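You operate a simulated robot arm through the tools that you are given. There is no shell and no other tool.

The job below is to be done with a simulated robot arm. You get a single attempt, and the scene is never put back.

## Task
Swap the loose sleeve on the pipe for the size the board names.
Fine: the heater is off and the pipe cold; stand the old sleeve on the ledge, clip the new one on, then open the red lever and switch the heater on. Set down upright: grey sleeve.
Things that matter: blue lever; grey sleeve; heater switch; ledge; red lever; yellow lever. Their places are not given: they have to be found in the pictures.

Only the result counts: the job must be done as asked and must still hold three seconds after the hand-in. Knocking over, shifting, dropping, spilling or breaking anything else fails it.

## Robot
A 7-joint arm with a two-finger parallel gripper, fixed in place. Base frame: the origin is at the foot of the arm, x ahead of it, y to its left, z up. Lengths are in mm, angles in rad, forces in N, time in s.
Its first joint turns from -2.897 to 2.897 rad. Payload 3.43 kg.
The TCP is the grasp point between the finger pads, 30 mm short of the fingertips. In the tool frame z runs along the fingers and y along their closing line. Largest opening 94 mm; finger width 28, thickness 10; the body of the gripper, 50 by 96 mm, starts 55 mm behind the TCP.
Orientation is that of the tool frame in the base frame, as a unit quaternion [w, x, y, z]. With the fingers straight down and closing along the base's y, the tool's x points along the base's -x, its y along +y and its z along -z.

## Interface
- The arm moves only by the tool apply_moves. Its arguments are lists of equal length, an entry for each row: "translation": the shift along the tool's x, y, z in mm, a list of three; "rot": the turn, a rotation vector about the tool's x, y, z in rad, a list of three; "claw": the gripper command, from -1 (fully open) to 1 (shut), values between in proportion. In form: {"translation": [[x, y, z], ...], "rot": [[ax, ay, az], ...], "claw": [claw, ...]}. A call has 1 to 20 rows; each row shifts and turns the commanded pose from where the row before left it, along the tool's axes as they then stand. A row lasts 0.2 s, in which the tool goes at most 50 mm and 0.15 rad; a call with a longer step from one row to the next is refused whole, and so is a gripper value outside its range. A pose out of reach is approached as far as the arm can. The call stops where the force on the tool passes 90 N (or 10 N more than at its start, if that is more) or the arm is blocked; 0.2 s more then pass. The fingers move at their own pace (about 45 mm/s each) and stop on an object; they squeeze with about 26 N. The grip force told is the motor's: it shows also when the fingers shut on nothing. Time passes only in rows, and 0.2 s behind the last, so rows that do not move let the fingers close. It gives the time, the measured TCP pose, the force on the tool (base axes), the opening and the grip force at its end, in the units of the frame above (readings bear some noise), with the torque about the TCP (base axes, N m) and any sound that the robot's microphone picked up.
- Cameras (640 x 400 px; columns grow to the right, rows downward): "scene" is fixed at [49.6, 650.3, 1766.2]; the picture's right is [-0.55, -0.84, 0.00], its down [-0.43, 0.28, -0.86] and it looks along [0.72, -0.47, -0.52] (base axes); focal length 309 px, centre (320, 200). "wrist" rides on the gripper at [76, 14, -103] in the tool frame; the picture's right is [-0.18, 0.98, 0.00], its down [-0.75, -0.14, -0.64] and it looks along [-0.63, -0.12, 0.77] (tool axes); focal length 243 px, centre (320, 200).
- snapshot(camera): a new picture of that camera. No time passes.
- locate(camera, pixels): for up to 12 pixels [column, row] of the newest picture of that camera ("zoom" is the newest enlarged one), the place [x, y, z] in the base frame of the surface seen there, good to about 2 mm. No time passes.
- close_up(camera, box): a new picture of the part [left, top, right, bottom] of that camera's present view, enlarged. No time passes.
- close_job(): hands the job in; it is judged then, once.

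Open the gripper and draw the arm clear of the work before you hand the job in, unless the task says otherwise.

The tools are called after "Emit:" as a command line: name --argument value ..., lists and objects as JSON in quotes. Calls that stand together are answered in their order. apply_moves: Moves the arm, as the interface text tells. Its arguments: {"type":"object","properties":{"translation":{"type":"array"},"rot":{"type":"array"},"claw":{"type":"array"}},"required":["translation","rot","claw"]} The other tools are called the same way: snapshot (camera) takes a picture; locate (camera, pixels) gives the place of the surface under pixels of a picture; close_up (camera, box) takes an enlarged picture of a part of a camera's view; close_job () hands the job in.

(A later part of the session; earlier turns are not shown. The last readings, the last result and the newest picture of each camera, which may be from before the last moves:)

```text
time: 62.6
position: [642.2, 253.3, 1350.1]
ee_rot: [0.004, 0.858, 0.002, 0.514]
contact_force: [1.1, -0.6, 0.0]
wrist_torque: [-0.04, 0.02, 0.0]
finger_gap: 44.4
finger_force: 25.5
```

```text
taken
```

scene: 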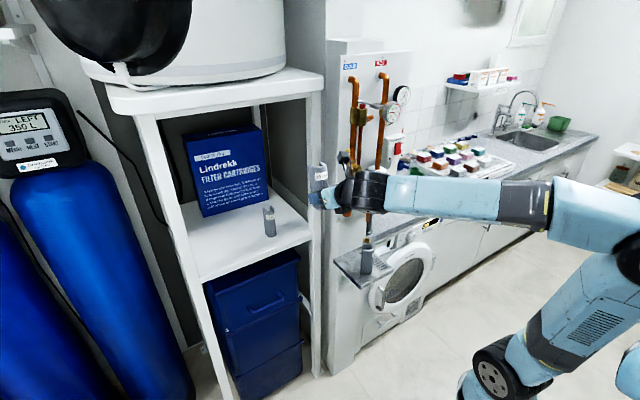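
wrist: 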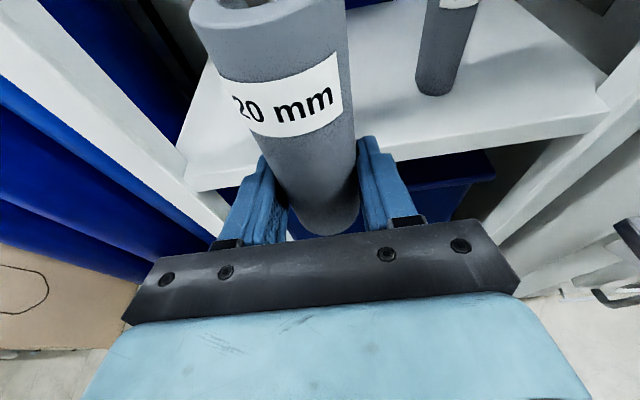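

I now cross in front of the pipes at x≈600 (nozzle is at x≈714) to y≈-80.

Emit:
apply_moves --translation '[[0, 0, -23], [0, 0, -23], [0, 33.3, 0], [0, 33.3, 0], [0, 33.3, 0], [0, 33.3, 0], [0, 33.3, 0], [0, 33.3, 0], [0, 33.3, 0], [0, 33.3, 0], [0, 33.3, 0], [0, 33.3, 0], [0, 0, 0]]' --rot '[[0, 0, 0], [0, 0, 0], [0, 0, 0], [0, 0, 0], [0, 0, 0], [0, 0, 0], [0, 0, 0], [0, 0, 0], [0, 0, 0], [0, 0, 0], [0, 0, 0], [0, 0, 0], [0, 0, 0]]' --claw '[1, 1, 1, 1, 1, 1, 1, 1, 1, 1, 1, 1, 1]'

Emit:
snapshot --camera "scene"

Emit:
snapshot --camera "wrist"

```text
time: 65.4
position: [600.6, -81.5, 1374.4]
ee_rot: [0.004, 0.857, 0.003, 0.515]
contact_force: [0.4, 0.4, -0.8]
wrist_torque: [-0.02, 0.0, 0.01]
finger_gap: 44.1
finger_force: 25.9
```

```text
taken
```

scene: 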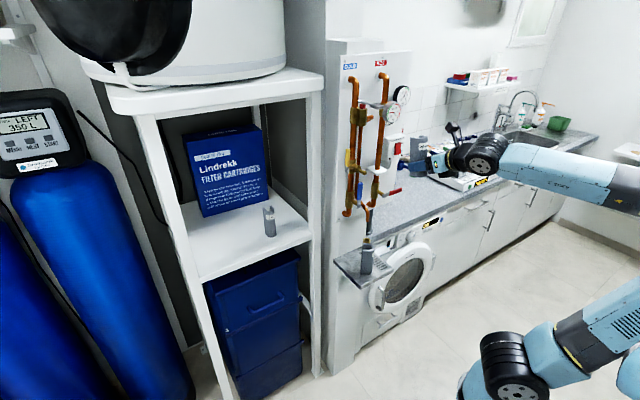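

```text
taken
```

wrist: 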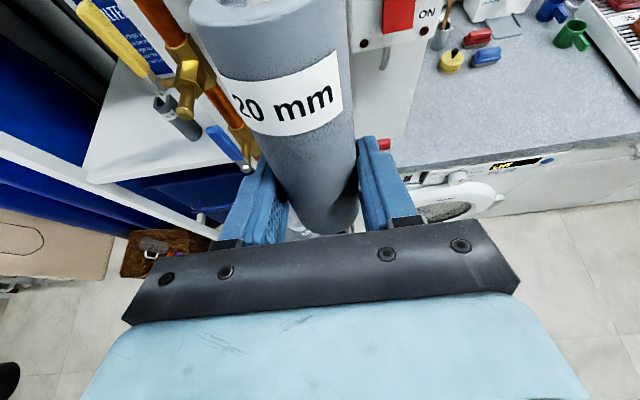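

Now I restore the pitch to the grasp value (sleeve vertical again) and move to about (690, -79.5, 1330), just in front of the pipe.

Emit:
apply_moves --translation '[[0, 0, 0], [0, 0, 0], [0, 0, 0], [-3, -0.5, 25], [-3, -0.5, 25], [-3, -0.5, 25], [-3, -0.5, 24], [0, 0, 0]]' --rot '[[0, 0.06, 0], [0, 0.06, 0], [0, 0.06, 0], [0, 0, 0], [0, 0, 0], [0, 0, 0], [0, 0, 0], [0, 0, 0]]' --claw '[1, 1, 1, 1, 1, 1, 1, 1]'

Emit:
snapshot --camera "wrist"

Emit:
close_up --camera "scene" --box '[345, 80, 445, 200]'

```text
time: 67.2
position: [691.1, -79.5, 1332.8]
ee_rot: [0.003, 0.806, 0.003, 0.591]
contact_force: [0.0, -0.4, -0.7]
wrist_torque: [0.01, 0.01, 0.05]
finger_gap: 44.4
finger_force: 25.9
```

```text
taken
```

wrist: 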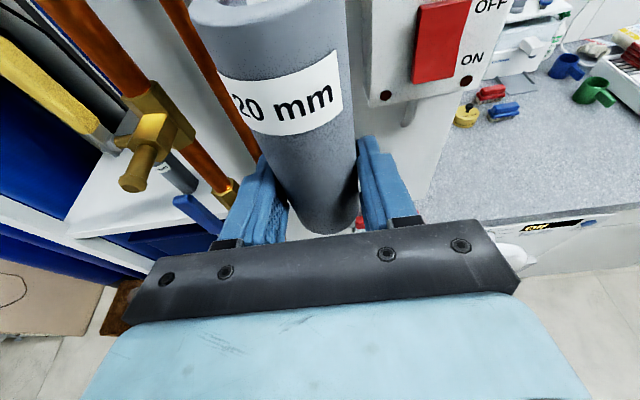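

```text
3.33 times, centred on (395, 140) of scene
```

zoom: 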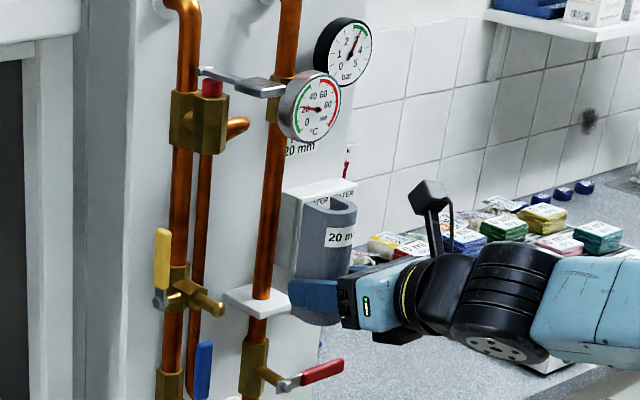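

I measure the pipe across its width and the held sleeve's rim for fine alignment.

Emit:
close_up --camera "scene" --box '[400, 130, 460, 180]'

Emit:
close_up --camera "scene" --box '[405, 130, 460, 170]'

Emit:
close_up --camera "scene" --box '[405, 125, 455, 175]'

Emit:
close_up --camera "scene" --box '[410, 120, 470, 180]'

Emit:
close_up --camera "scene" --box '[410, 130, 460, 180]'

Emit:
close_up --camera "scene" --box '[405, 110, 465, 180]'

```text
8.00 times, centred on (430, 155) of scene
```

zoom: 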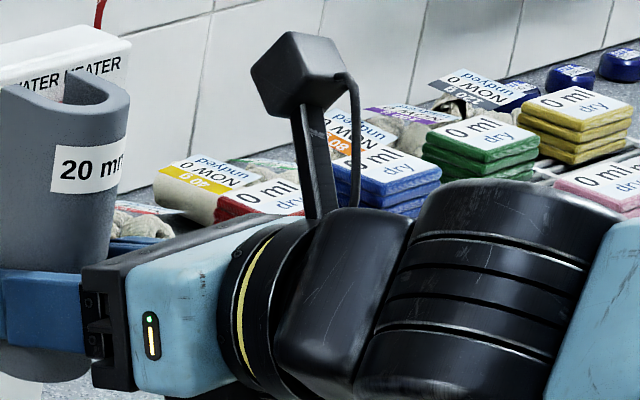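

```text
10.00 times, centred on (432, 150) of scene
```

zoom: 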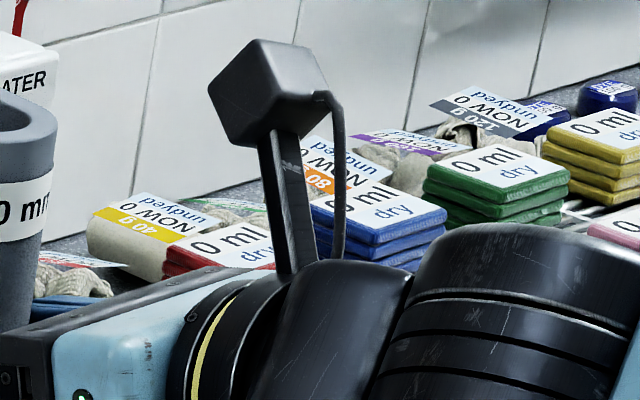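

```text
8.00 times, centred on (430, 150) of scene
```

zoom: 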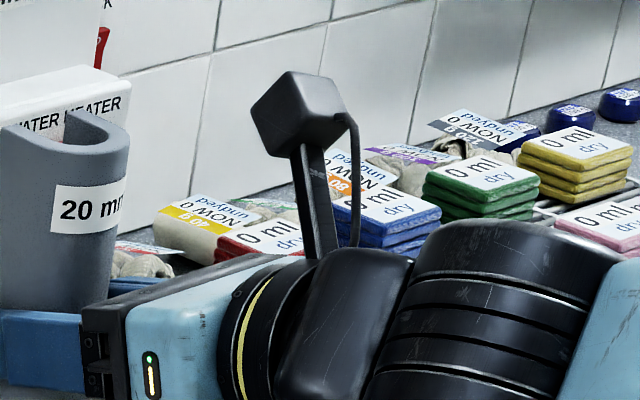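

```text
6.67 times, centred on (440, 150) of scene
```

zoom: 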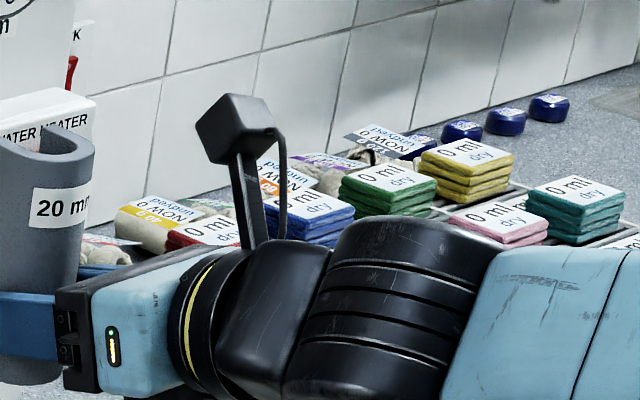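

```text
8.00 times, centred on (435, 155) of scene
```

zoom: 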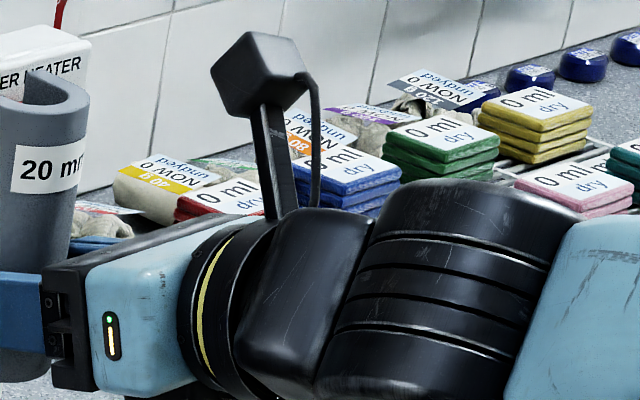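

```text
5.71 times, centred on (435, 145) of scene
```

zoom: 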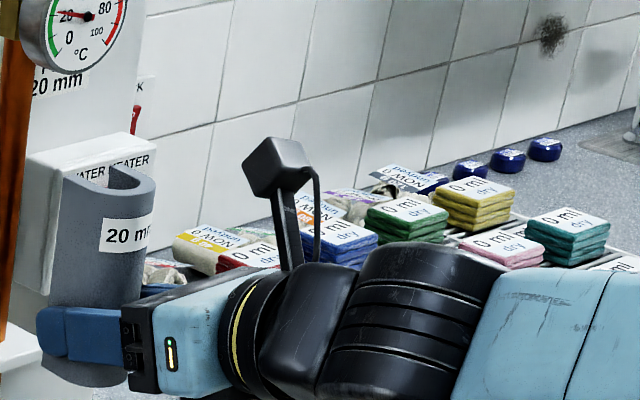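

I misaimed those; one view centred on the pipe and sleeve at (385,155) is what I need, then measure it.

Emit:
close_up --camera "scene" --box '[360, 120, 424, 184]'

Emit:
locate --camera "zoom" --pixels '[[225, 130], [205, 130], [243, 130], [215, 130], [235, 130], [325, 125], [345, 115], [285, 120], [310, 160], [330, 155]]'

```text
6.25 times, centred on (392, 152) of scene
```

zoom: 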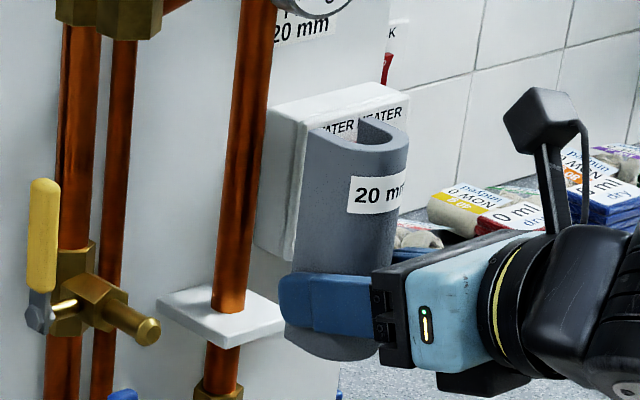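

```text
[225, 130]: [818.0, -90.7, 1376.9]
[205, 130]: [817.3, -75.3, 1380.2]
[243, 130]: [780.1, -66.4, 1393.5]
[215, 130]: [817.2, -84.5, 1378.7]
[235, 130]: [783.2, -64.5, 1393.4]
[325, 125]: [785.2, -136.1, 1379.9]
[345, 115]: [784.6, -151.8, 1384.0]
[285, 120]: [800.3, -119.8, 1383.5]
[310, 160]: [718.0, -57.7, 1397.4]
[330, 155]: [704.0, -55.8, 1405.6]
```

I take more points across the pipe (columns 235–268 at row 130) from the scene and the rest from the wrist camera.

Emit:
locate --camera "zoom" --pixels '[[240, 130], [248, 130], [253, 130], [258, 130], [262, 130], [240, 200], [233, 200], [226, 200], [247, 200], [225, 260], [238, 200], [230, 260]]'

Emit:
locate --camera "zoom" --pixels '[[200, 290], [180, 300], [225, 340], [280, 325], [215, 320], [255, 60], [262, 60], [248, 60], [241, 60], [270, 60]]'

```text
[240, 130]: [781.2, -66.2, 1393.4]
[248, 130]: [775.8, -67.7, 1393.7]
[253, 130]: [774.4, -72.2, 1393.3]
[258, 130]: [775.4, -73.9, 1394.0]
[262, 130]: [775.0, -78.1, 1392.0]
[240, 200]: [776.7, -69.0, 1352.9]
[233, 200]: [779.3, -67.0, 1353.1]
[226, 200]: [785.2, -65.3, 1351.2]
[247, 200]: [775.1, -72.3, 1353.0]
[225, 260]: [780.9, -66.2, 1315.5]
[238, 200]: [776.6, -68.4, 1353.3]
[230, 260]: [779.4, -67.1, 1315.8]
```

```text
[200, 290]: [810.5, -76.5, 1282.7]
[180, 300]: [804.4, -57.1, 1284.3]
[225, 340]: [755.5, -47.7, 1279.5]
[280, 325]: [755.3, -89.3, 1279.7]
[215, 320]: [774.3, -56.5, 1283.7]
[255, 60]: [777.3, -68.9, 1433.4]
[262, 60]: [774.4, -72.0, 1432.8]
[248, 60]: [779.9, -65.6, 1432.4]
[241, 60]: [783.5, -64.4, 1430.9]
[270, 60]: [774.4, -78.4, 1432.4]
```

The slot looks about 27 mm wide on a ~20 mm pipe centred near y≈-77, giving a few mm of play. I shift +2.5 mm in y and advance to x≈740, just before the pipe.

Emit:
apply_moves --translation '[[4, -0.85, 15.9], [4, -0.85, 15.9], [4, -0.85, 15.9], [0, 0, 0]]' --rot '[[0, 0, 0], [0, 0, 0], [0, 0, 0], [0, 0, 0]]' --claw '[1, 1, 1, 1]'

Emit:
close_up --camera "scene" --box '[360, 120, 410, 170]'

Emit:
snapshot --camera "wrist"

```text
time: 68.2
position: [738.6, -77.3, 1330.6]
ee_rot: [0.004, 0.807, 0.002, 0.591]
contact_force: [-0.3, -0.3, -0.7]
wrist_torque: [-0.02, -0.06, 0.04]
finger_gap: 44.4
finger_force: 26.4
```

```text
8.00 times, centred on (385, 145) of scene
```

zoom: 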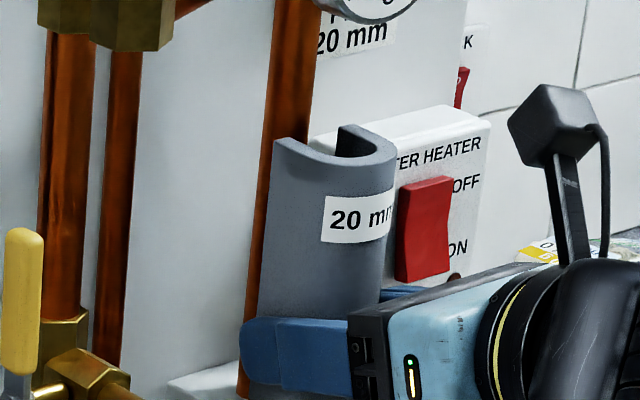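

```text
taken
```

wrist: 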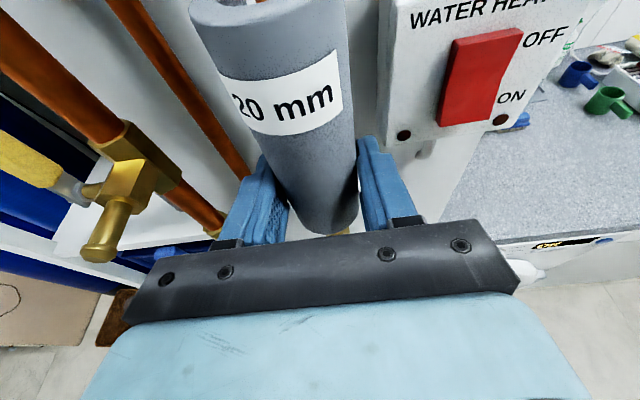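

I zoom on the wrist view's sleeve top (around (270,10)) to see how slot and pipe line up, and measure the sleeve leg tips in the scene zoom.

Emit:
close_up --camera "wrist" --box '[180, 0, 370, 80]'

Emit:
close_up --camera "scene" --box '[385, 125, 415, 155]'

Emit:
locate --camera "zoom" --pixels '[[150, 100], [70, 175], [110, 195], [140, 180]]'

```text
3.37 times, centred on (275, 40) of wrist
```

zoom: 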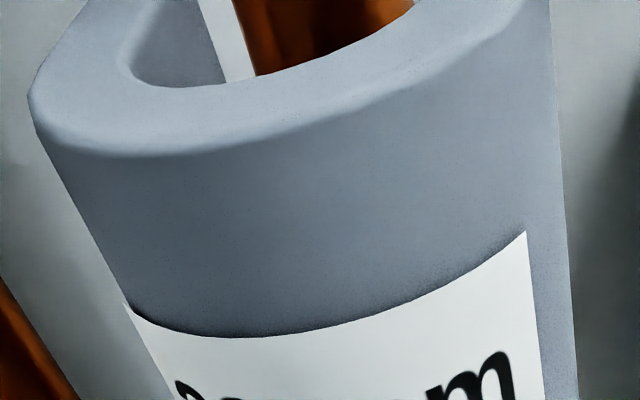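

```text
13.33 times, centred on (400, 140) of scene
```

zoom: 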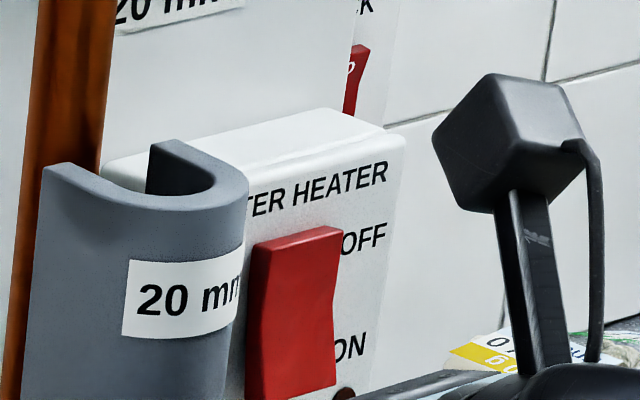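

```text
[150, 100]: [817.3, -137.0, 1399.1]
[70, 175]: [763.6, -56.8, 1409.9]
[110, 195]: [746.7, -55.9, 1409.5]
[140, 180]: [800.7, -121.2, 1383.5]
```

I compare the sleeve's outer left flat in the same scene frame (true value should be ≈ -55) to determine the scene camera's bias against the pipe.

Emit:
locate --camera "zoom" --pixels '[[44, 180], [46, 200], [40, 260], [48, 190], [52, 220], [60, 240], [50, 172], [46, 169], [153, 150], [155, 165], [60, 60], [80, 60]]'

Emit:
close_up --camera "wrist" --box '[180, 0, 370, 80]'

Emit:
locate --camera "zoom" --pixels '[[255, 20], [330, 10], [410, 5], [290, 40], [370, 15], [100, 100], [540, 10], [560, 200], [60, 180], [180, 60], [150, 120], [450, 30]]'

```text
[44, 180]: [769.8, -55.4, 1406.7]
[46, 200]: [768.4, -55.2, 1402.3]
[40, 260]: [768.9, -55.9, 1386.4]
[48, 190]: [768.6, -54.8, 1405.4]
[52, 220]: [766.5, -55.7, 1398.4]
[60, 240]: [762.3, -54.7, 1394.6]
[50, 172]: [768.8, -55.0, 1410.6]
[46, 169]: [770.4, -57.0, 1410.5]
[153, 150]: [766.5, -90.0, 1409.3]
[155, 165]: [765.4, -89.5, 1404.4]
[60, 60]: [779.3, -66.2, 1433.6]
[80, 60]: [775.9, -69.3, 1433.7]
```

```text
3.37 times, centred on (275, 40) of wrist
```

zoom: 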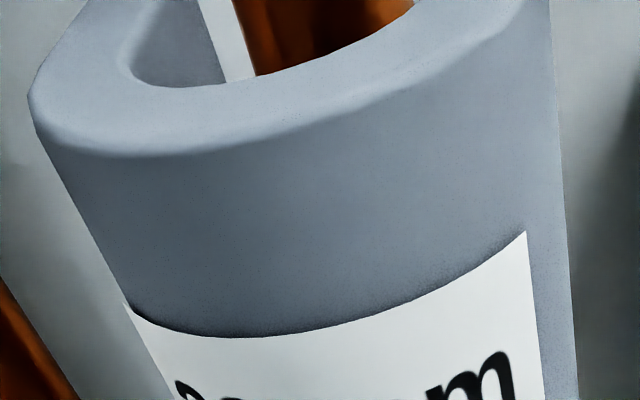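

```text
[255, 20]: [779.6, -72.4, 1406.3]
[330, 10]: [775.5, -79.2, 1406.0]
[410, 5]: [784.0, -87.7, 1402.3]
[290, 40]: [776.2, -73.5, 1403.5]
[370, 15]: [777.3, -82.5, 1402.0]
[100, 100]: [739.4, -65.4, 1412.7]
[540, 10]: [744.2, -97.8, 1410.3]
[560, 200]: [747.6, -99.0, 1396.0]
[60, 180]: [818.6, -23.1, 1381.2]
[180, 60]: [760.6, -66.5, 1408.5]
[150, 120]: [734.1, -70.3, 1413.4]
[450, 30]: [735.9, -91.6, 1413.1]
```

Both cameras bracket the pipe at y≈-77.4, matching the sleeve. I advance 12 mm in small steps, watching the force.

Emit:
apply_moves --translation '[[1.2, 0, 3.8], [1.2, 0, 3.8], [1.2, 0, 3.8], [0, 0, 0]]' --rot '[[0, 0, 0], [0, 0, 0], [0, 0, 0], [0, 0, 0]]' --claw '[1, 1, 1, 1]'

Emit:
close_up --camera "scene" --box '[370, 120, 410, 160]'

Emit:
close_up --camera "wrist" --box '[180, 0, 370, 80]'

```text
time: 69.2
position: [750.1, -77.1, 1330.5]
ee_rot: [0.004, 0.807, 0.002, 0.591]
contact_force: [-1.8, -0.1, -0.5]
wrist_torque: [-0.02, 0.12, 0.01]
finger_gap: 44.3
finger_force: 25.9
```

```text
10.00 times, centred on (390, 140) of scene
```

zoom: 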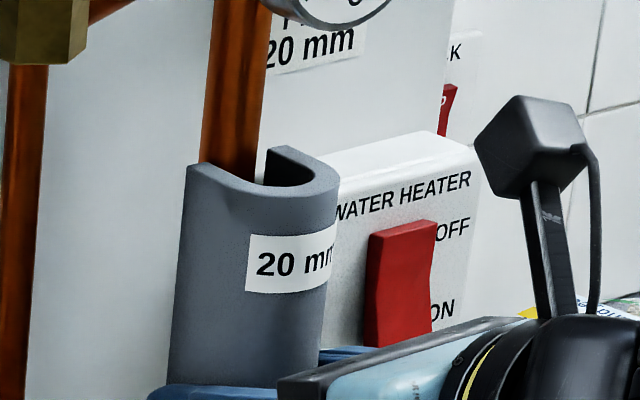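

```text
3.37 times, centred on (275, 40) of wrist
```

zoom: 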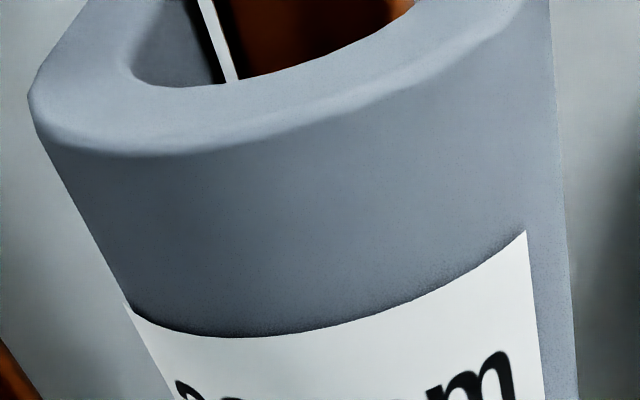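

Only -1.8 N so far. I continue 6 mm further, gently.

Emit:
apply_moves --translation '[[0.6, 0, 1.9], [0.6, 0, 1.9], [0.6, 0, 1.9], [0, 0, 0]]' --rot '[[0, 0, 0], [0, 0, 0], [0, 0, 0], [0, 0, 0]]' --claw '[1, 1, 1, 1]'

Emit:
close_up --camera "scene" --box '[370, 120, 410, 160]'

Emit:
close_up --camera "wrist" --box '[180, 0, 370, 80]'

```text
time: 70.2
position: [757.9, -76.1, 1329.9]
ee_rot: [0.003, 0.807, 0.003, 0.59]
contact_force: [0.4, 0.1, -0.4]
wrist_torque: [-0.01, -0.01, -0.03]
finger_gap: 44.1
finger_force: 26.3
```

```text
10.00 times, centred on (390, 140) of scene
```

zoom: 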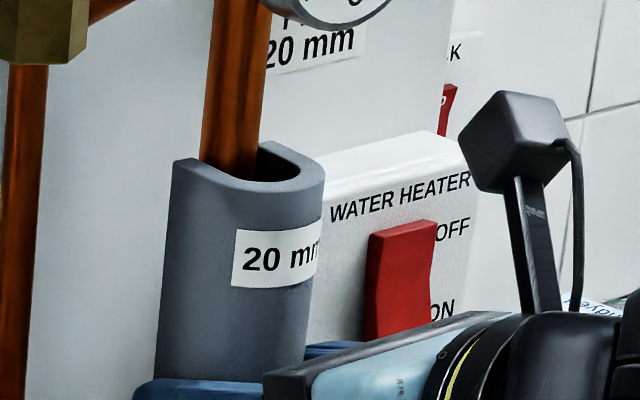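

```text
3.37 times, centred on (275, 40) of wrist
```

zoom: 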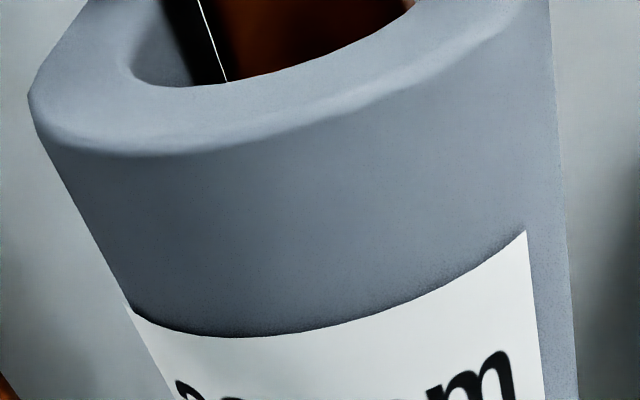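

The pipe is entering the slot freely. I continue another 10 mm.

Emit:
apply_moves --translation '[[0.75, 0, 2.4], [0.75, 0, 2.4], [0.75, 0, 2.4], [0.75, 0, 2.4], [0, 0, 0]]' --rot '[[0, 0, 0], [0, 0, 0], [0, 0, 0], [0, 0, 0], [0, 0, 0]]' --claw '[1, 1, 1, 1, 1]'

Emit:
close_up --camera "scene" --box '[370, 120, 410, 160]'

```text
time: 71.4
position: [768.2, -75.5, 1328.8]
ee_rot: [0.003, 0.807, 0.003, 0.591]
contact_force: [0.0, -0.4, -0.5]
wrist_torque: [0.0, -0.02, 0.04]
finger_gap: 44.1
finger_force: 26.5
```

```text
10.00 times, centred on (390, 140) of scene
```

zoom: 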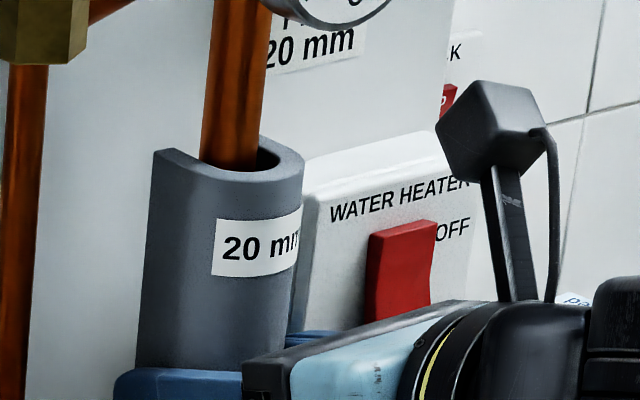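

Still free. I advance the last 7 mm in small steps toward seating.

Emit:
apply_moves --translation '[[0.6, 0, 1.9], [0.6, 0, 1.9], [0.5, 0, 1.5], [0.45, 0, 1.4], [0, 0, 0]]' --rot '[[0, 0, 0], [0, 0, 0], [0, 0, 0], [0, 0, 0], [0, 0, 0]]' --claw '[1, 1, 1, 1, 1]'

Emit:
close_up --camera "scene" --box '[365, 125, 415, 175]'

Emit:
snapshot --camera "wrist"

```text
time: 72.6
position: [775.6, -77.2, 1330.0]
ee_rot: [0.004, 0.807, 0.002, 0.591]
contact_force: [-0.2, 0.1, 0.3]
wrist_torque: [0.0, -0.01, -0.02]
finger_gap: 44.0
finger_force: 25.9
```

```text
8.00 times, centred on (390, 150) of scene
```

zoom: 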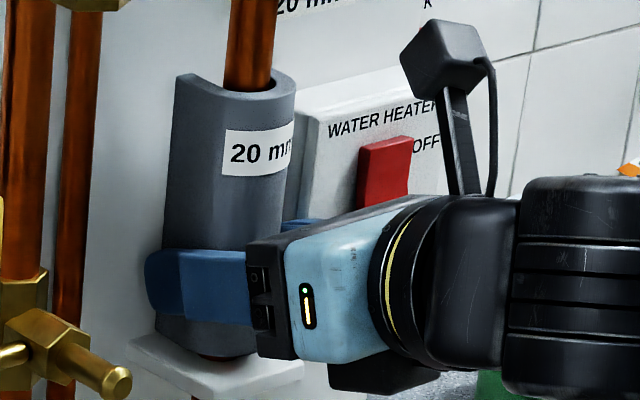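

```text
taken
```

wrist: 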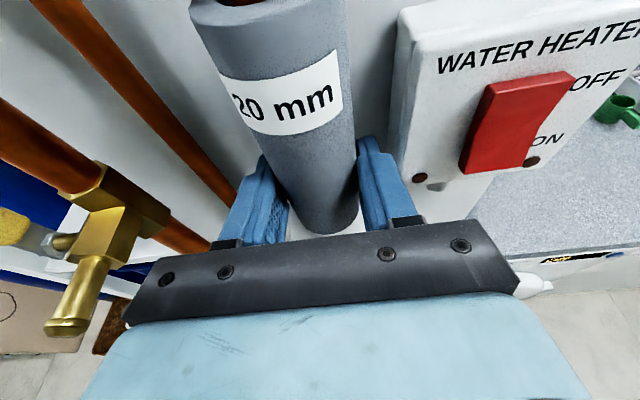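

No force yet at x=775.6. I push on in 1 mm steps until the sleeve seats against the pipe.

Emit:
apply_moves --translation '[[0.3, 0, 0.95], [0.3, 0, 0.95], [0.3, 0, 0.95], [0, 0, 0]]' --rot '[[0, 0, 0], [0, 0, 0], [0, 0, 0], [0, 0, 0]]' --claw '[1, 1, 1, 1]'

```text
time: 73.6
position: [777.0, -76.4, 1330.6]
ee_rot: [0.005, 0.807, 0.001, 0.591]
contact_force: [-8.8, -0.6, -3.3]
wrist_torque: [-0.06, 0.35, 0.02]
finger_gap: 44.4
finger_force: 26.4
```

Seated against the pipe (-8.8 N at x≈777). I ease back 1 mm, then lower toward the plate until it touches.

Emit:
apply_moves --translation '[[-0.3, 0, -0.95], [-1.9, 0, 0.6], [-1.0, 0, 0.3], [-1.0, 0, 0.3], [0, 0, 0]]' --rot '[[0, 0, 0], [0, 0, 0], [0, 0, 0], [0, 0, 0], [0, 0, 0]]' --claw '[1, 1, 1, 1, 1]'

```text
time: 74.8
position: [776.6, -75.8, 1326.1]
ee_rot: [0.003, 0.807, 0.003, 0.59]
contact_force: [0.2, 0.5, -0.4]
wrist_torque: [-0.01, 0.01, -0.01]
finger_gap: 44.3
finger_force: 26.1
```

No contact with the plate yet at z=1326; lowering in ~0.7 mm steps.

Emit:
apply_moves --translation '[[-0.7, 0, 0.2], [-0.7, 0, 0.2], [-0.7, 0, 0.2], [0, 0, 0]]' --rot '[[0, 0, 0], [0, 0, 0], [0, 0, 0], [0, 0, 0]]' --claw '[1, 1, 1, 1]'

```text
time: 75.8
position: [775.9, -77.1, 1324.2]
ee_rot: [0.004, 0.807, 0.002, 0.59]
contact_force: [0.2, -0.1, 0.5]
wrist_torque: [-0.01, 0.01, 0.01]
finger_gap: 44.1
finger_force: 25.5
```

Still no contact; two more small steps.

Emit:
apply_moves --translation '[[-0.7, 0, 0.2], [-0.7, 0, 0.2], [0, 0, 0]]' --rot '[[0, 0, 0], [0, 0, 0], [0, 0, 0]]' --claw '[1, 1, 1]'

Emit:
close_up --camera "scene" --box '[365, 135, 405, 175]'

```text
time: 76.6
position: [777.1, -77.6, 1323.8]
ee_rot: [0.003, 0.807, 0.003, 0.591]
contact_force: [1.4, -0.1, 8.5]
wrist_torque: [0.12, -0.12, -0.04]
finger_gap: 43.9
finger_force: 26.3
```

```text
10.00 times, centred on (385, 155) of scene
```

zoom: 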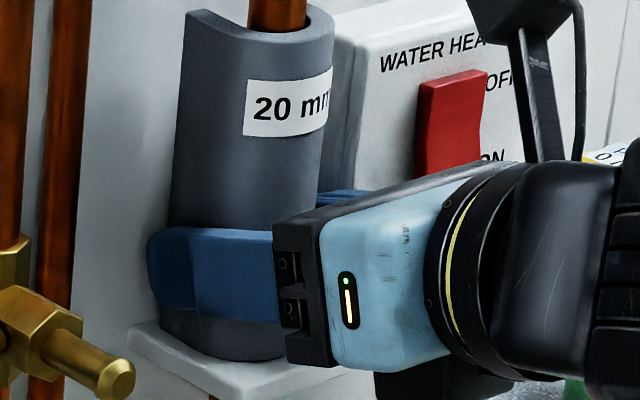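

It rests on the plate (8.5 N). I open gently to ~58 mm.

Emit:
apply_moves --translation '[[0, 0, 0], [0, 0, 0], [0, 0, 0], [0, 0, 0]]' --rot '[[0, 0, 0], [0, 0, 0], [0, 0, 0], [0, 0, 0]]' --claw '[0.0, -0.12, -0.24, -0.24]'

Emit:
close_up --camera "scene" --box '[365, 125, 405, 165]'

Emit:
snapshot --camera "wrist"

```text
time: 77.6
position: [777.0, -76.9, 1322.0]
ee_rot: [0.005, 0.807, 0.002, 0.59]
contact_force: [-0.2, 1.2, -0.2]
wrist_torque: [0.02, -0.01, -0.01]
finger_gap: 58.4
finger_force: 0.1
```

```text
10.00 times, centred on (385, 145) of scene
```

zoom: 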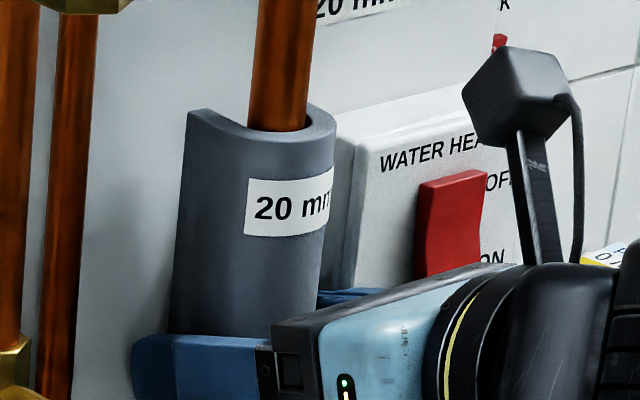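

```text
taken
```

wrist: 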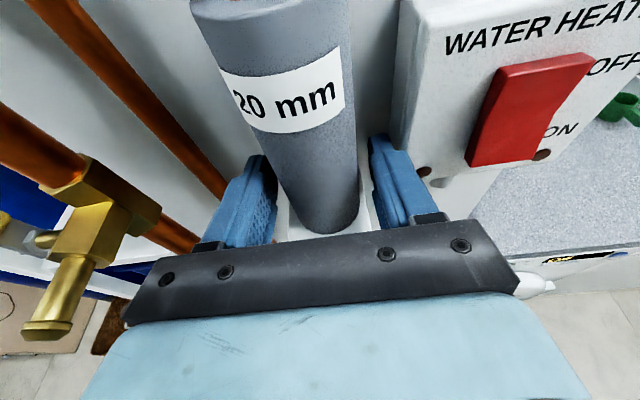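

Sleeve stands free around the pipe with clearance on both sides. I retreat straight back along -x.

Emit:
apply_moves --translation '[[-3, 0, -9.5], [-6, 0, -19], [-6, 0, -19], [-9, 0, -28.6], [-9, 0, -28.6], [-9, 0, -28.6], [0, 0, 0]]' --rot '[[0, 0, 0], [0, 0, 0], [0, 0, 0], [0, 0, 0], [0, 0, 0], [0, 0, 0], [0, 0, 0]]' --claw '[-0.24, -0.24, -0.24, -0.24, -0.24, -0.24, -0.24]'

Emit:
snapshot --camera "wrist"

Emit:
close_up --camera "scene" --box '[350, 110, 450, 210]'

```text
time: 79.2
position: [636.1, -76.5, 1323.8]
ee_rot: [0.004, 0.806, 0.002, 0.591]
contact_force: [-0.5, -0.3, -0.8]
wrist_torque: [0.01, -0.05, -0.02]
finger_gap: 58.2
finger_force: 0.0
```

```text
taken
```

wrist: 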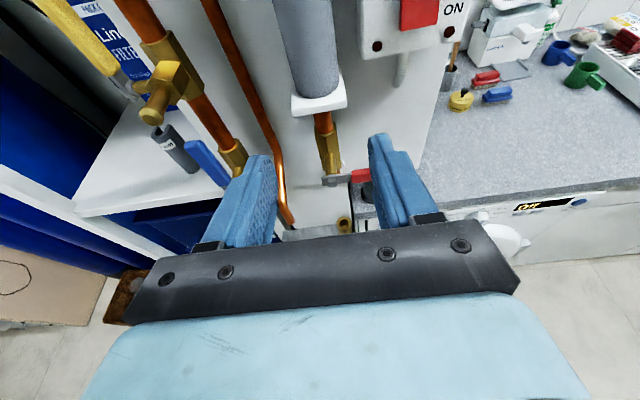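

```text
4.00 times, centred on (400, 160) of scene
```

zoom: 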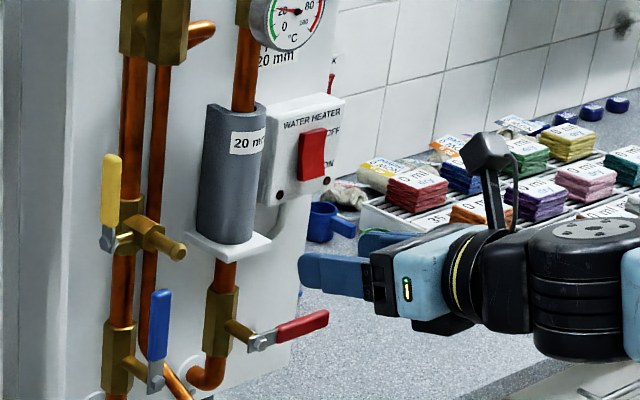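

The 20 mm sleeve stands on the plate around the pipe. Next the red lever: I close the fingers, pitch to 25°, and move to a spot in front of and below the lever handle (640, -145, 1165).

Emit:
apply_moves --translation '[[0, 0, 0], [0, 0, 0], [-23.7, 11.5, 11.8], [-23.7, 11.5, 11.8], [-23.7, 11.5, 11.8], [-23.7, 11.5, 11.8], [-23.7, 11.5, 11.8], [-23.7, 11.5, 11.8], [0, 0, 0]]' --rot '[[0, -0.065, 0], [0, -0.065, 0], [0, 0, 0], [0, 0, 0], [0, 0, 0], [0, 0, 0], [0, 0, 0], [0, 0, 0], [0, 0, 0]]' --claw '[1, 1, 1, 1, 1, 1, 1, 1, 1]'

Emit:
snapshot --camera "wrist"

Emit:
snapshot --camera "scene"

```text
time: 81.2
position: [641.6, -146.3, 1165.2]
ee_rot: [0.003, 0.843, 0.003, 0.538]
contact_force: [0.0, 0.0, 0.2]
wrist_torque: [0.02, -0.04, -0.03]
finger_gap: 0.0
finger_force: 25.8
```

```text
taken
```

wrist: 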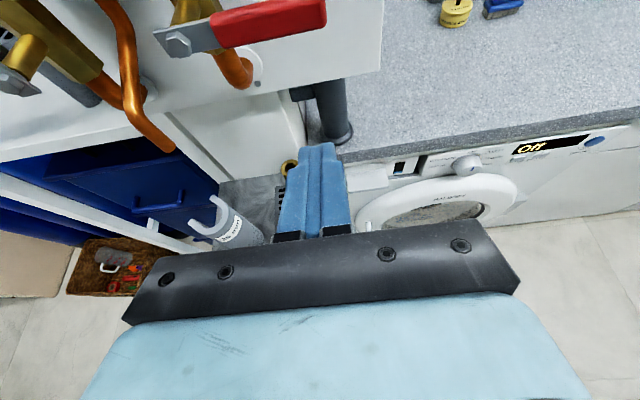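

```text
taken
```

scene: 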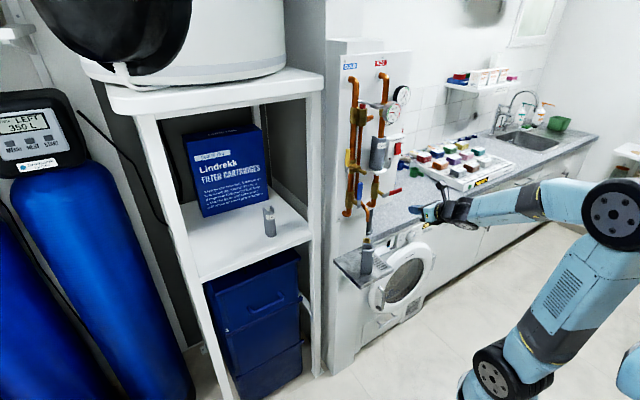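

Well placed; the lever is visible at (270,20). I zoom in and measure it precisely.

Emit:
close_up --camera "wrist" --box '[130, 0, 350, 110]'

Emit:
locate --camera "zoom" --pixels '[[130, 120], [85, 90], [240, 110], [400, 100], [560, 50], [555, 20], [400, 40], [255, 50], [570, 65], [250, 135], [160, 20], [330, 200]]'

```text
2.91 times, centred on (240, 55) of wrist
```

zoom: 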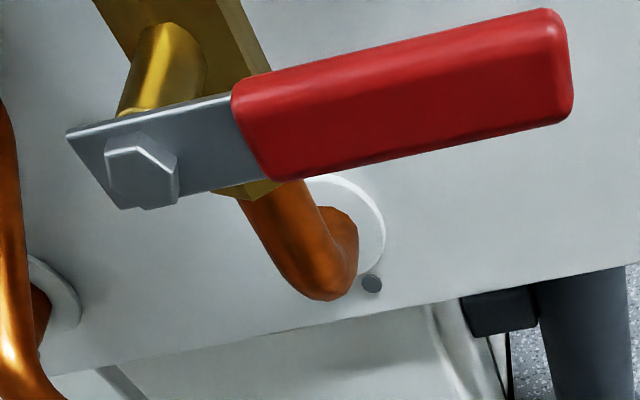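

```text
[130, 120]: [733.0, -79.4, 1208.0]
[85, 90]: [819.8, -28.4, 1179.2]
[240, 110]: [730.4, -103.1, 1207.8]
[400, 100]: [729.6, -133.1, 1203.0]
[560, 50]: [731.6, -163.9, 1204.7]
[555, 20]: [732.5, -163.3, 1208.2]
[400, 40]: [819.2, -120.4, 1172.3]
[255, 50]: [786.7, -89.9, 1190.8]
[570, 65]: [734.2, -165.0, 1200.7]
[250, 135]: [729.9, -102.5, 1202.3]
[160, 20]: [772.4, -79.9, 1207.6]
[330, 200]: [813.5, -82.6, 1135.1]
```

Handle spans y -100…-166 at x≈730, z≈1203. I advance under it to x≈714 (fingers ~20 mm below the handle).

Emit:
apply_moves --translation '[[10.1, -1, 21.8], [10.1, -1, 21.8], [10.1, -1, 21.8], [0, 0, 0]]' --rot '[[0, 0, 0], [0, 0, 0], [0, 0, 0], [0, 0, 0]]' --claw '[1, 1, 1, 1]'

Emit:
snapshot --camera "wrist"

Emit:
close_up --camera "scene" --box '[360, 155, 440, 225]'

```text
time: 82.2
position: [713.9, -143.4, 1163.8]
ee_rot: [0.004, 0.843, 0.002, 0.537]
contact_force: [-0.3, 0.1, -0.5]
wrist_torque: [0.02, 0.01, -0.01]
finger_gap: 0.2
finger_force: 26.2
```

```text
taken
```

wrist: 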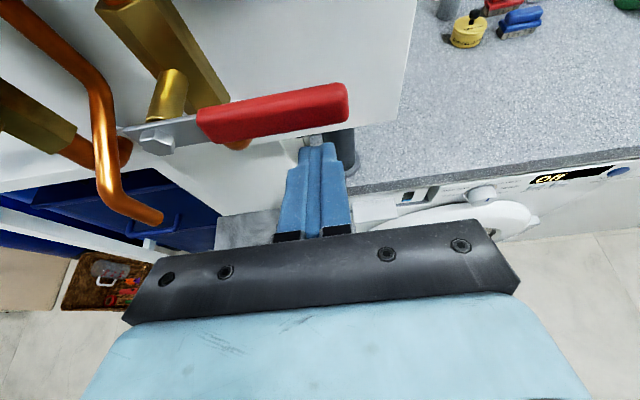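

```text
5.71 times, centred on (400, 190) of scene
```

zoom: 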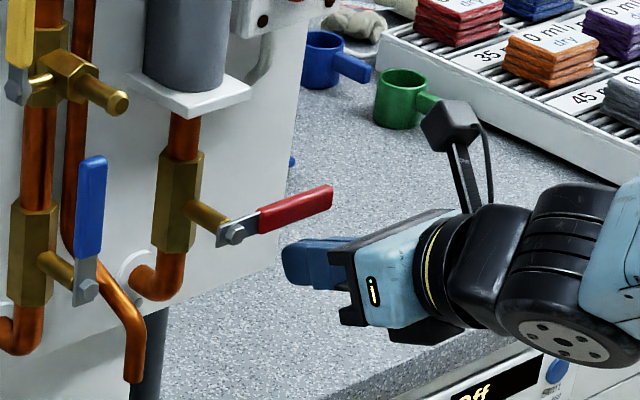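

Fingers are below the handle. I rise ~24 mm to near contact and then a few small steps, checking force.

Emit:
apply_moves --translation '[[9, 0, -4.2], [9, 0, -4.2], [3.6, 0, -1.7], [3.6, 0, -1.7], [0, 0, 0]]' --rot '[[0, 0, 0], [0, 0, 0], [0, 0, 0], [0, 0, 0], [0, 0, 0]]' --claw '[1, 1, 1, 1, 1]'

Emit:
snapshot --camera "wrist"

```text
time: 83.4
position: [712.6, -141.9, 1194.5]
ee_rot: [0.004, 0.843, 0.002, 0.537]
contact_force: [0.1, -0.3, -0.1]
wrist_torque: [-0.01, 0.02, 0.02]
finger_gap: 0.2
finger_force: 25.7
```

```text
taken
```

wrist: 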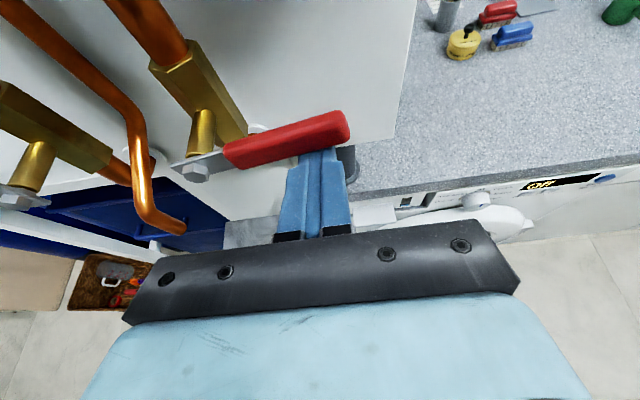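

Fingers are right beneath the handle with no force yet. I continue upward 9 mm in small steps.

Emit:
apply_moves --translation '[[2.7, 0.5, -1.3], [2.7, 0.5, -1.3], [2.7, 0.5, -1.3], [0, 0, 0]]' --rot '[[0, 0, 0], [0, 0, 0], [0, 0, 0], [0, 0, 0]]' --claw '[1, 1, 1, 1]'

Emit:
close_up --camera "wrist" --box '[150, 60, 390, 210]'

Emit:
close_up --camera "scene" --box '[360, 155, 440, 225]'

```text
time: 84.4
position: [713.7, -146.0, 1201.9]
ee_rot: [0.004, 0.843, 0.002, 0.537]
contact_force: [0.7, 0.4, -0.2]
wrist_torque: [0.0, 0.02, 0.01]
finger_gap: 0.1
finger_force: 26.2
```

```text
2.67 times, centred on (270, 135) of wrist
```

zoom: 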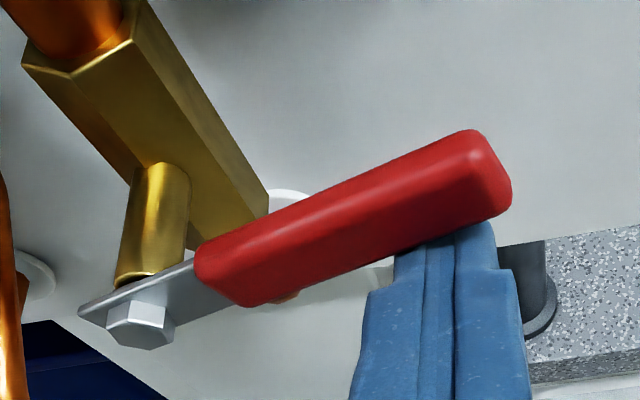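

```text
5.71 times, centred on (400, 190) of scene
```

zoom: 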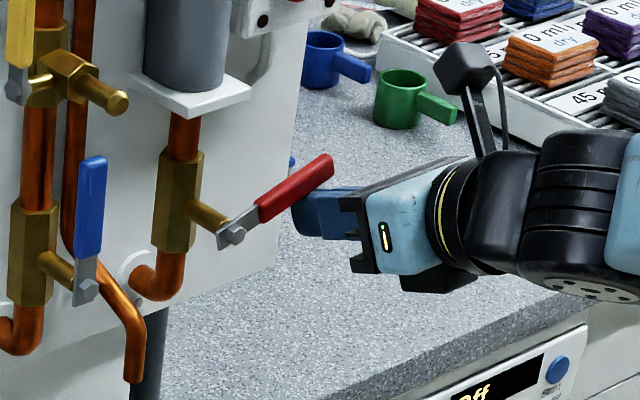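

The red lever turns upward easily. I follow the arc: up 30 mm, then up and left (+y).

Emit:
apply_moves --translation '[[6.8, -1.2, -3.2], [6.8, -1.2, -3.2], [6.8, -1.2, -3.2], [6.8, -1.2, -3.2], [6.3, -4.2, -3], [6.3, -4.2, -3], [6.3, -4.2, -3], [0, 0, 0]]' --rot '[[0, 0, 0], [0, 0, 0], [0, 0, 0], [0, 0, 0], [0, 0, 0], [0, 0, 0], [0, 0, 0], [0, 0, 0]]' --claw '[1, 1, 1, 1, 1, 1, 1, 1]'

Emit:
close_up --camera "wrist" --box '[150, 60, 390, 210]'

Emit:
close_up --camera "scene" --box '[360, 155, 440, 225]'

```text
time: 86.2
position: [712.1, -127.4, 1252.7]
ee_rot: [0.004, 0.843, 0.002, 0.537]
contact_force: [-0.2, 0.1, -0.3]
wrist_torque: [-0.01, 0.04, 0.03]
finger_gap: 0.1
finger_force: 25.7
```

```text
2.67 times, centred on (270, 135) of wrist
```

zoom: 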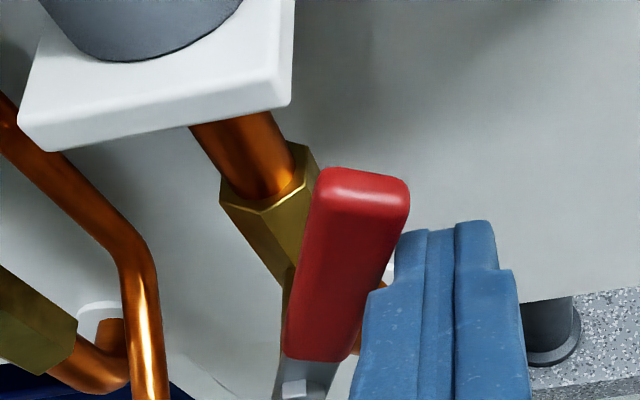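

```text
5.71 times, centred on (400, 190) of scene
```

zoom: 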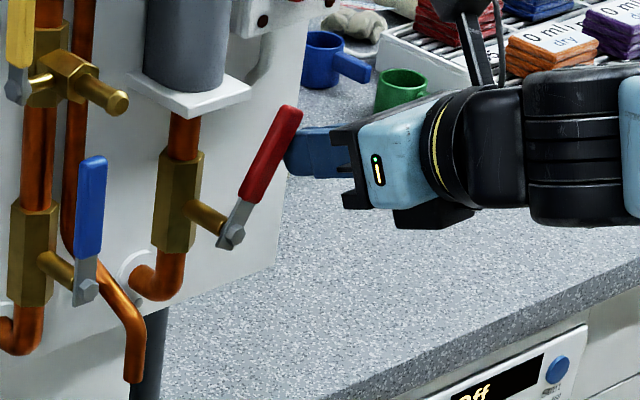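

About 60° open now. I continue pushing left (+y) with a slight rise to bring it vertical.

Emit:
apply_moves --translation '[[1.8, -4.8, -0.8], [1.8, -4.8, -0.8], [1.4, -4.8, -0.6], [1.4, -4.8, -0.6], [0.7, -3, -0.3], [0, 0, 0]]' --rot '[[0, 0, 0], [0, 0, 0], [0, 0, 0], [0, 0, 0], [0, 0, 0], [0, 0, 0]]' --claw '[1, 1, 1, 1, 1, 1]'

Emit:
close_up --camera "wrist" --box '[150, 60, 390, 210]'

Emit:
close_up --camera "scene" --box '[360, 155, 440, 225]'

```text
time: 87.6
position: [712.9, -104.2, 1259.8]
ee_rot: [0.004, 0.843, 0.001, 0.537]
contact_force: [0.6, -0.5, 0.0]
wrist_torque: [0.03, -0.03, -0.03]
finger_gap: 0.0
finger_force: 26.2
```

```text
2.67 times, centred on (270, 135) of wrist
```

zoom: 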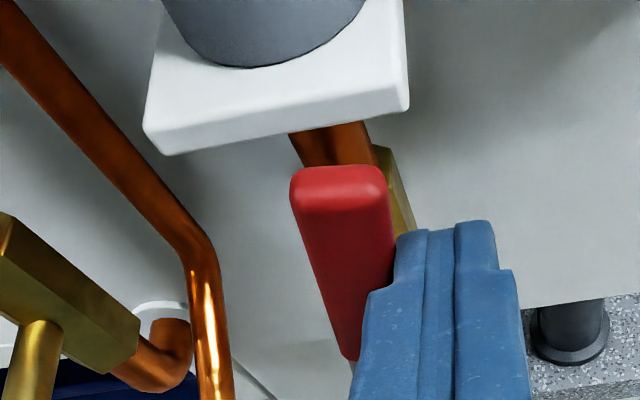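

```text
5.71 times, centred on (400, 190) of scene
```

zoom: 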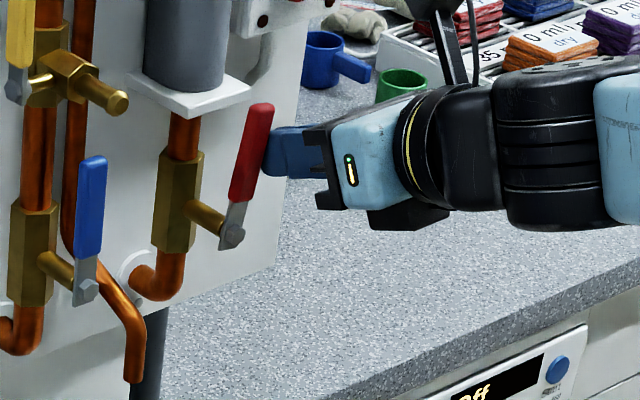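

Nearly vertical (the blue one is steeper). I push on in 2 mm steps until there's a stop.

Emit:
apply_moves --translation '[[0, -2, 0], [0, -2, 0], [0, -2, 0], [0, 0, 0]]' --rot '[[0, 0, 0], [0, 0, 0], [0, 0, 0], [0, 0, 0]]' --claw '[1, 1, 1, 1]'

Emit:
close_up --camera "scene" --box '[360, 155, 440, 225]'

```text
time: 88.6
position: [712.2, -98.1, 1260.3]
ee_rot: [0.002, 0.844, 0.004, 0.537]
contact_force: [-1.3, -0.5, 0.3]
wrist_torque: [0.01, -0.01, -0.03]
finger_gap: 0.1
finger_force: 25.9
```

```text
5.71 times, centred on (400, 190) of scene
```

zoom: 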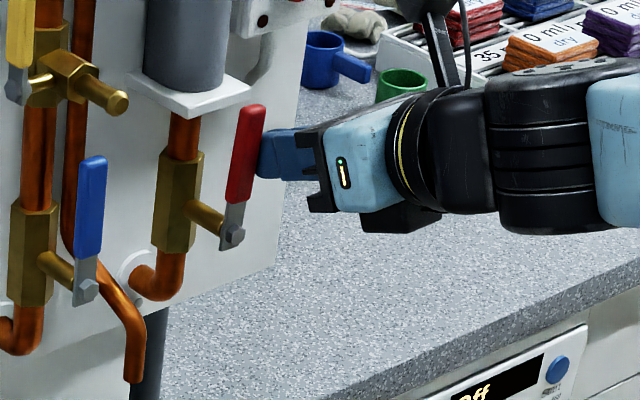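

By the pipe's slope it's about vertical. I push 2–4 mm more to find the stop.

Emit:
apply_moves --translation '[[0, -1.5, 0], [0, -1.5, 0], [0, 0, 0]]' --rot '[[0, 0, 0], [0, 0, 0], [0, 0, 0]]' --claw '[1, 1, 1]'

Emit:
close_up --camera "scene" --box '[360, 155, 440, 225]'

Emit:
close_up --camera "wrist" --box '[150, 60, 390, 210]'

```text
time: 89.4
position: [712.7, -94.6, 1259.6]
ee_rot: [0.004, 0.843, 0.002, 0.537]
contact_force: [-0.4, 0.0, -0.3]
wrist_torque: [-0.01, 0.0, -0.02]
finger_gap: 0.2
finger_force: 25.8
```

```text
5.71 times, centred on (400, 190) of scene
```

zoom: 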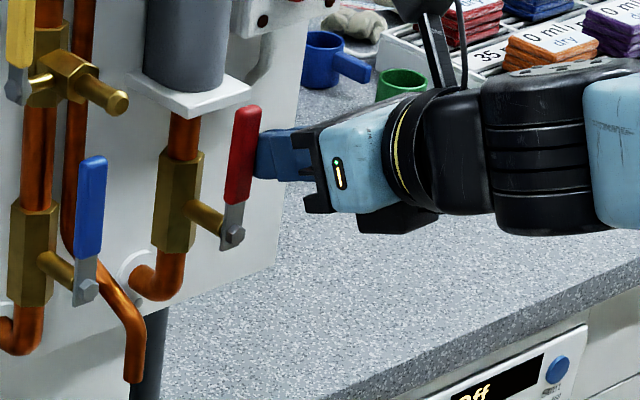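

```text
2.67 times, centred on (270, 135) of wrist
```

zoom: 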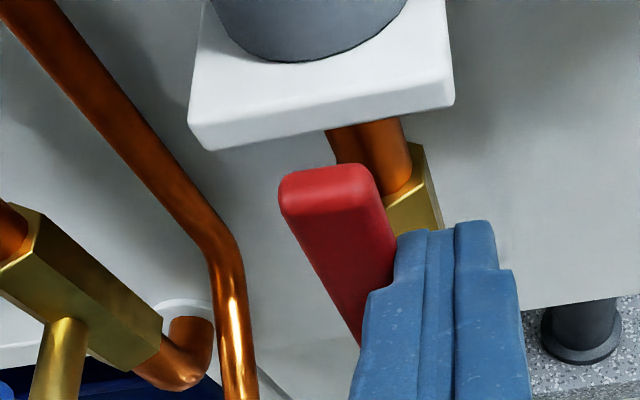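

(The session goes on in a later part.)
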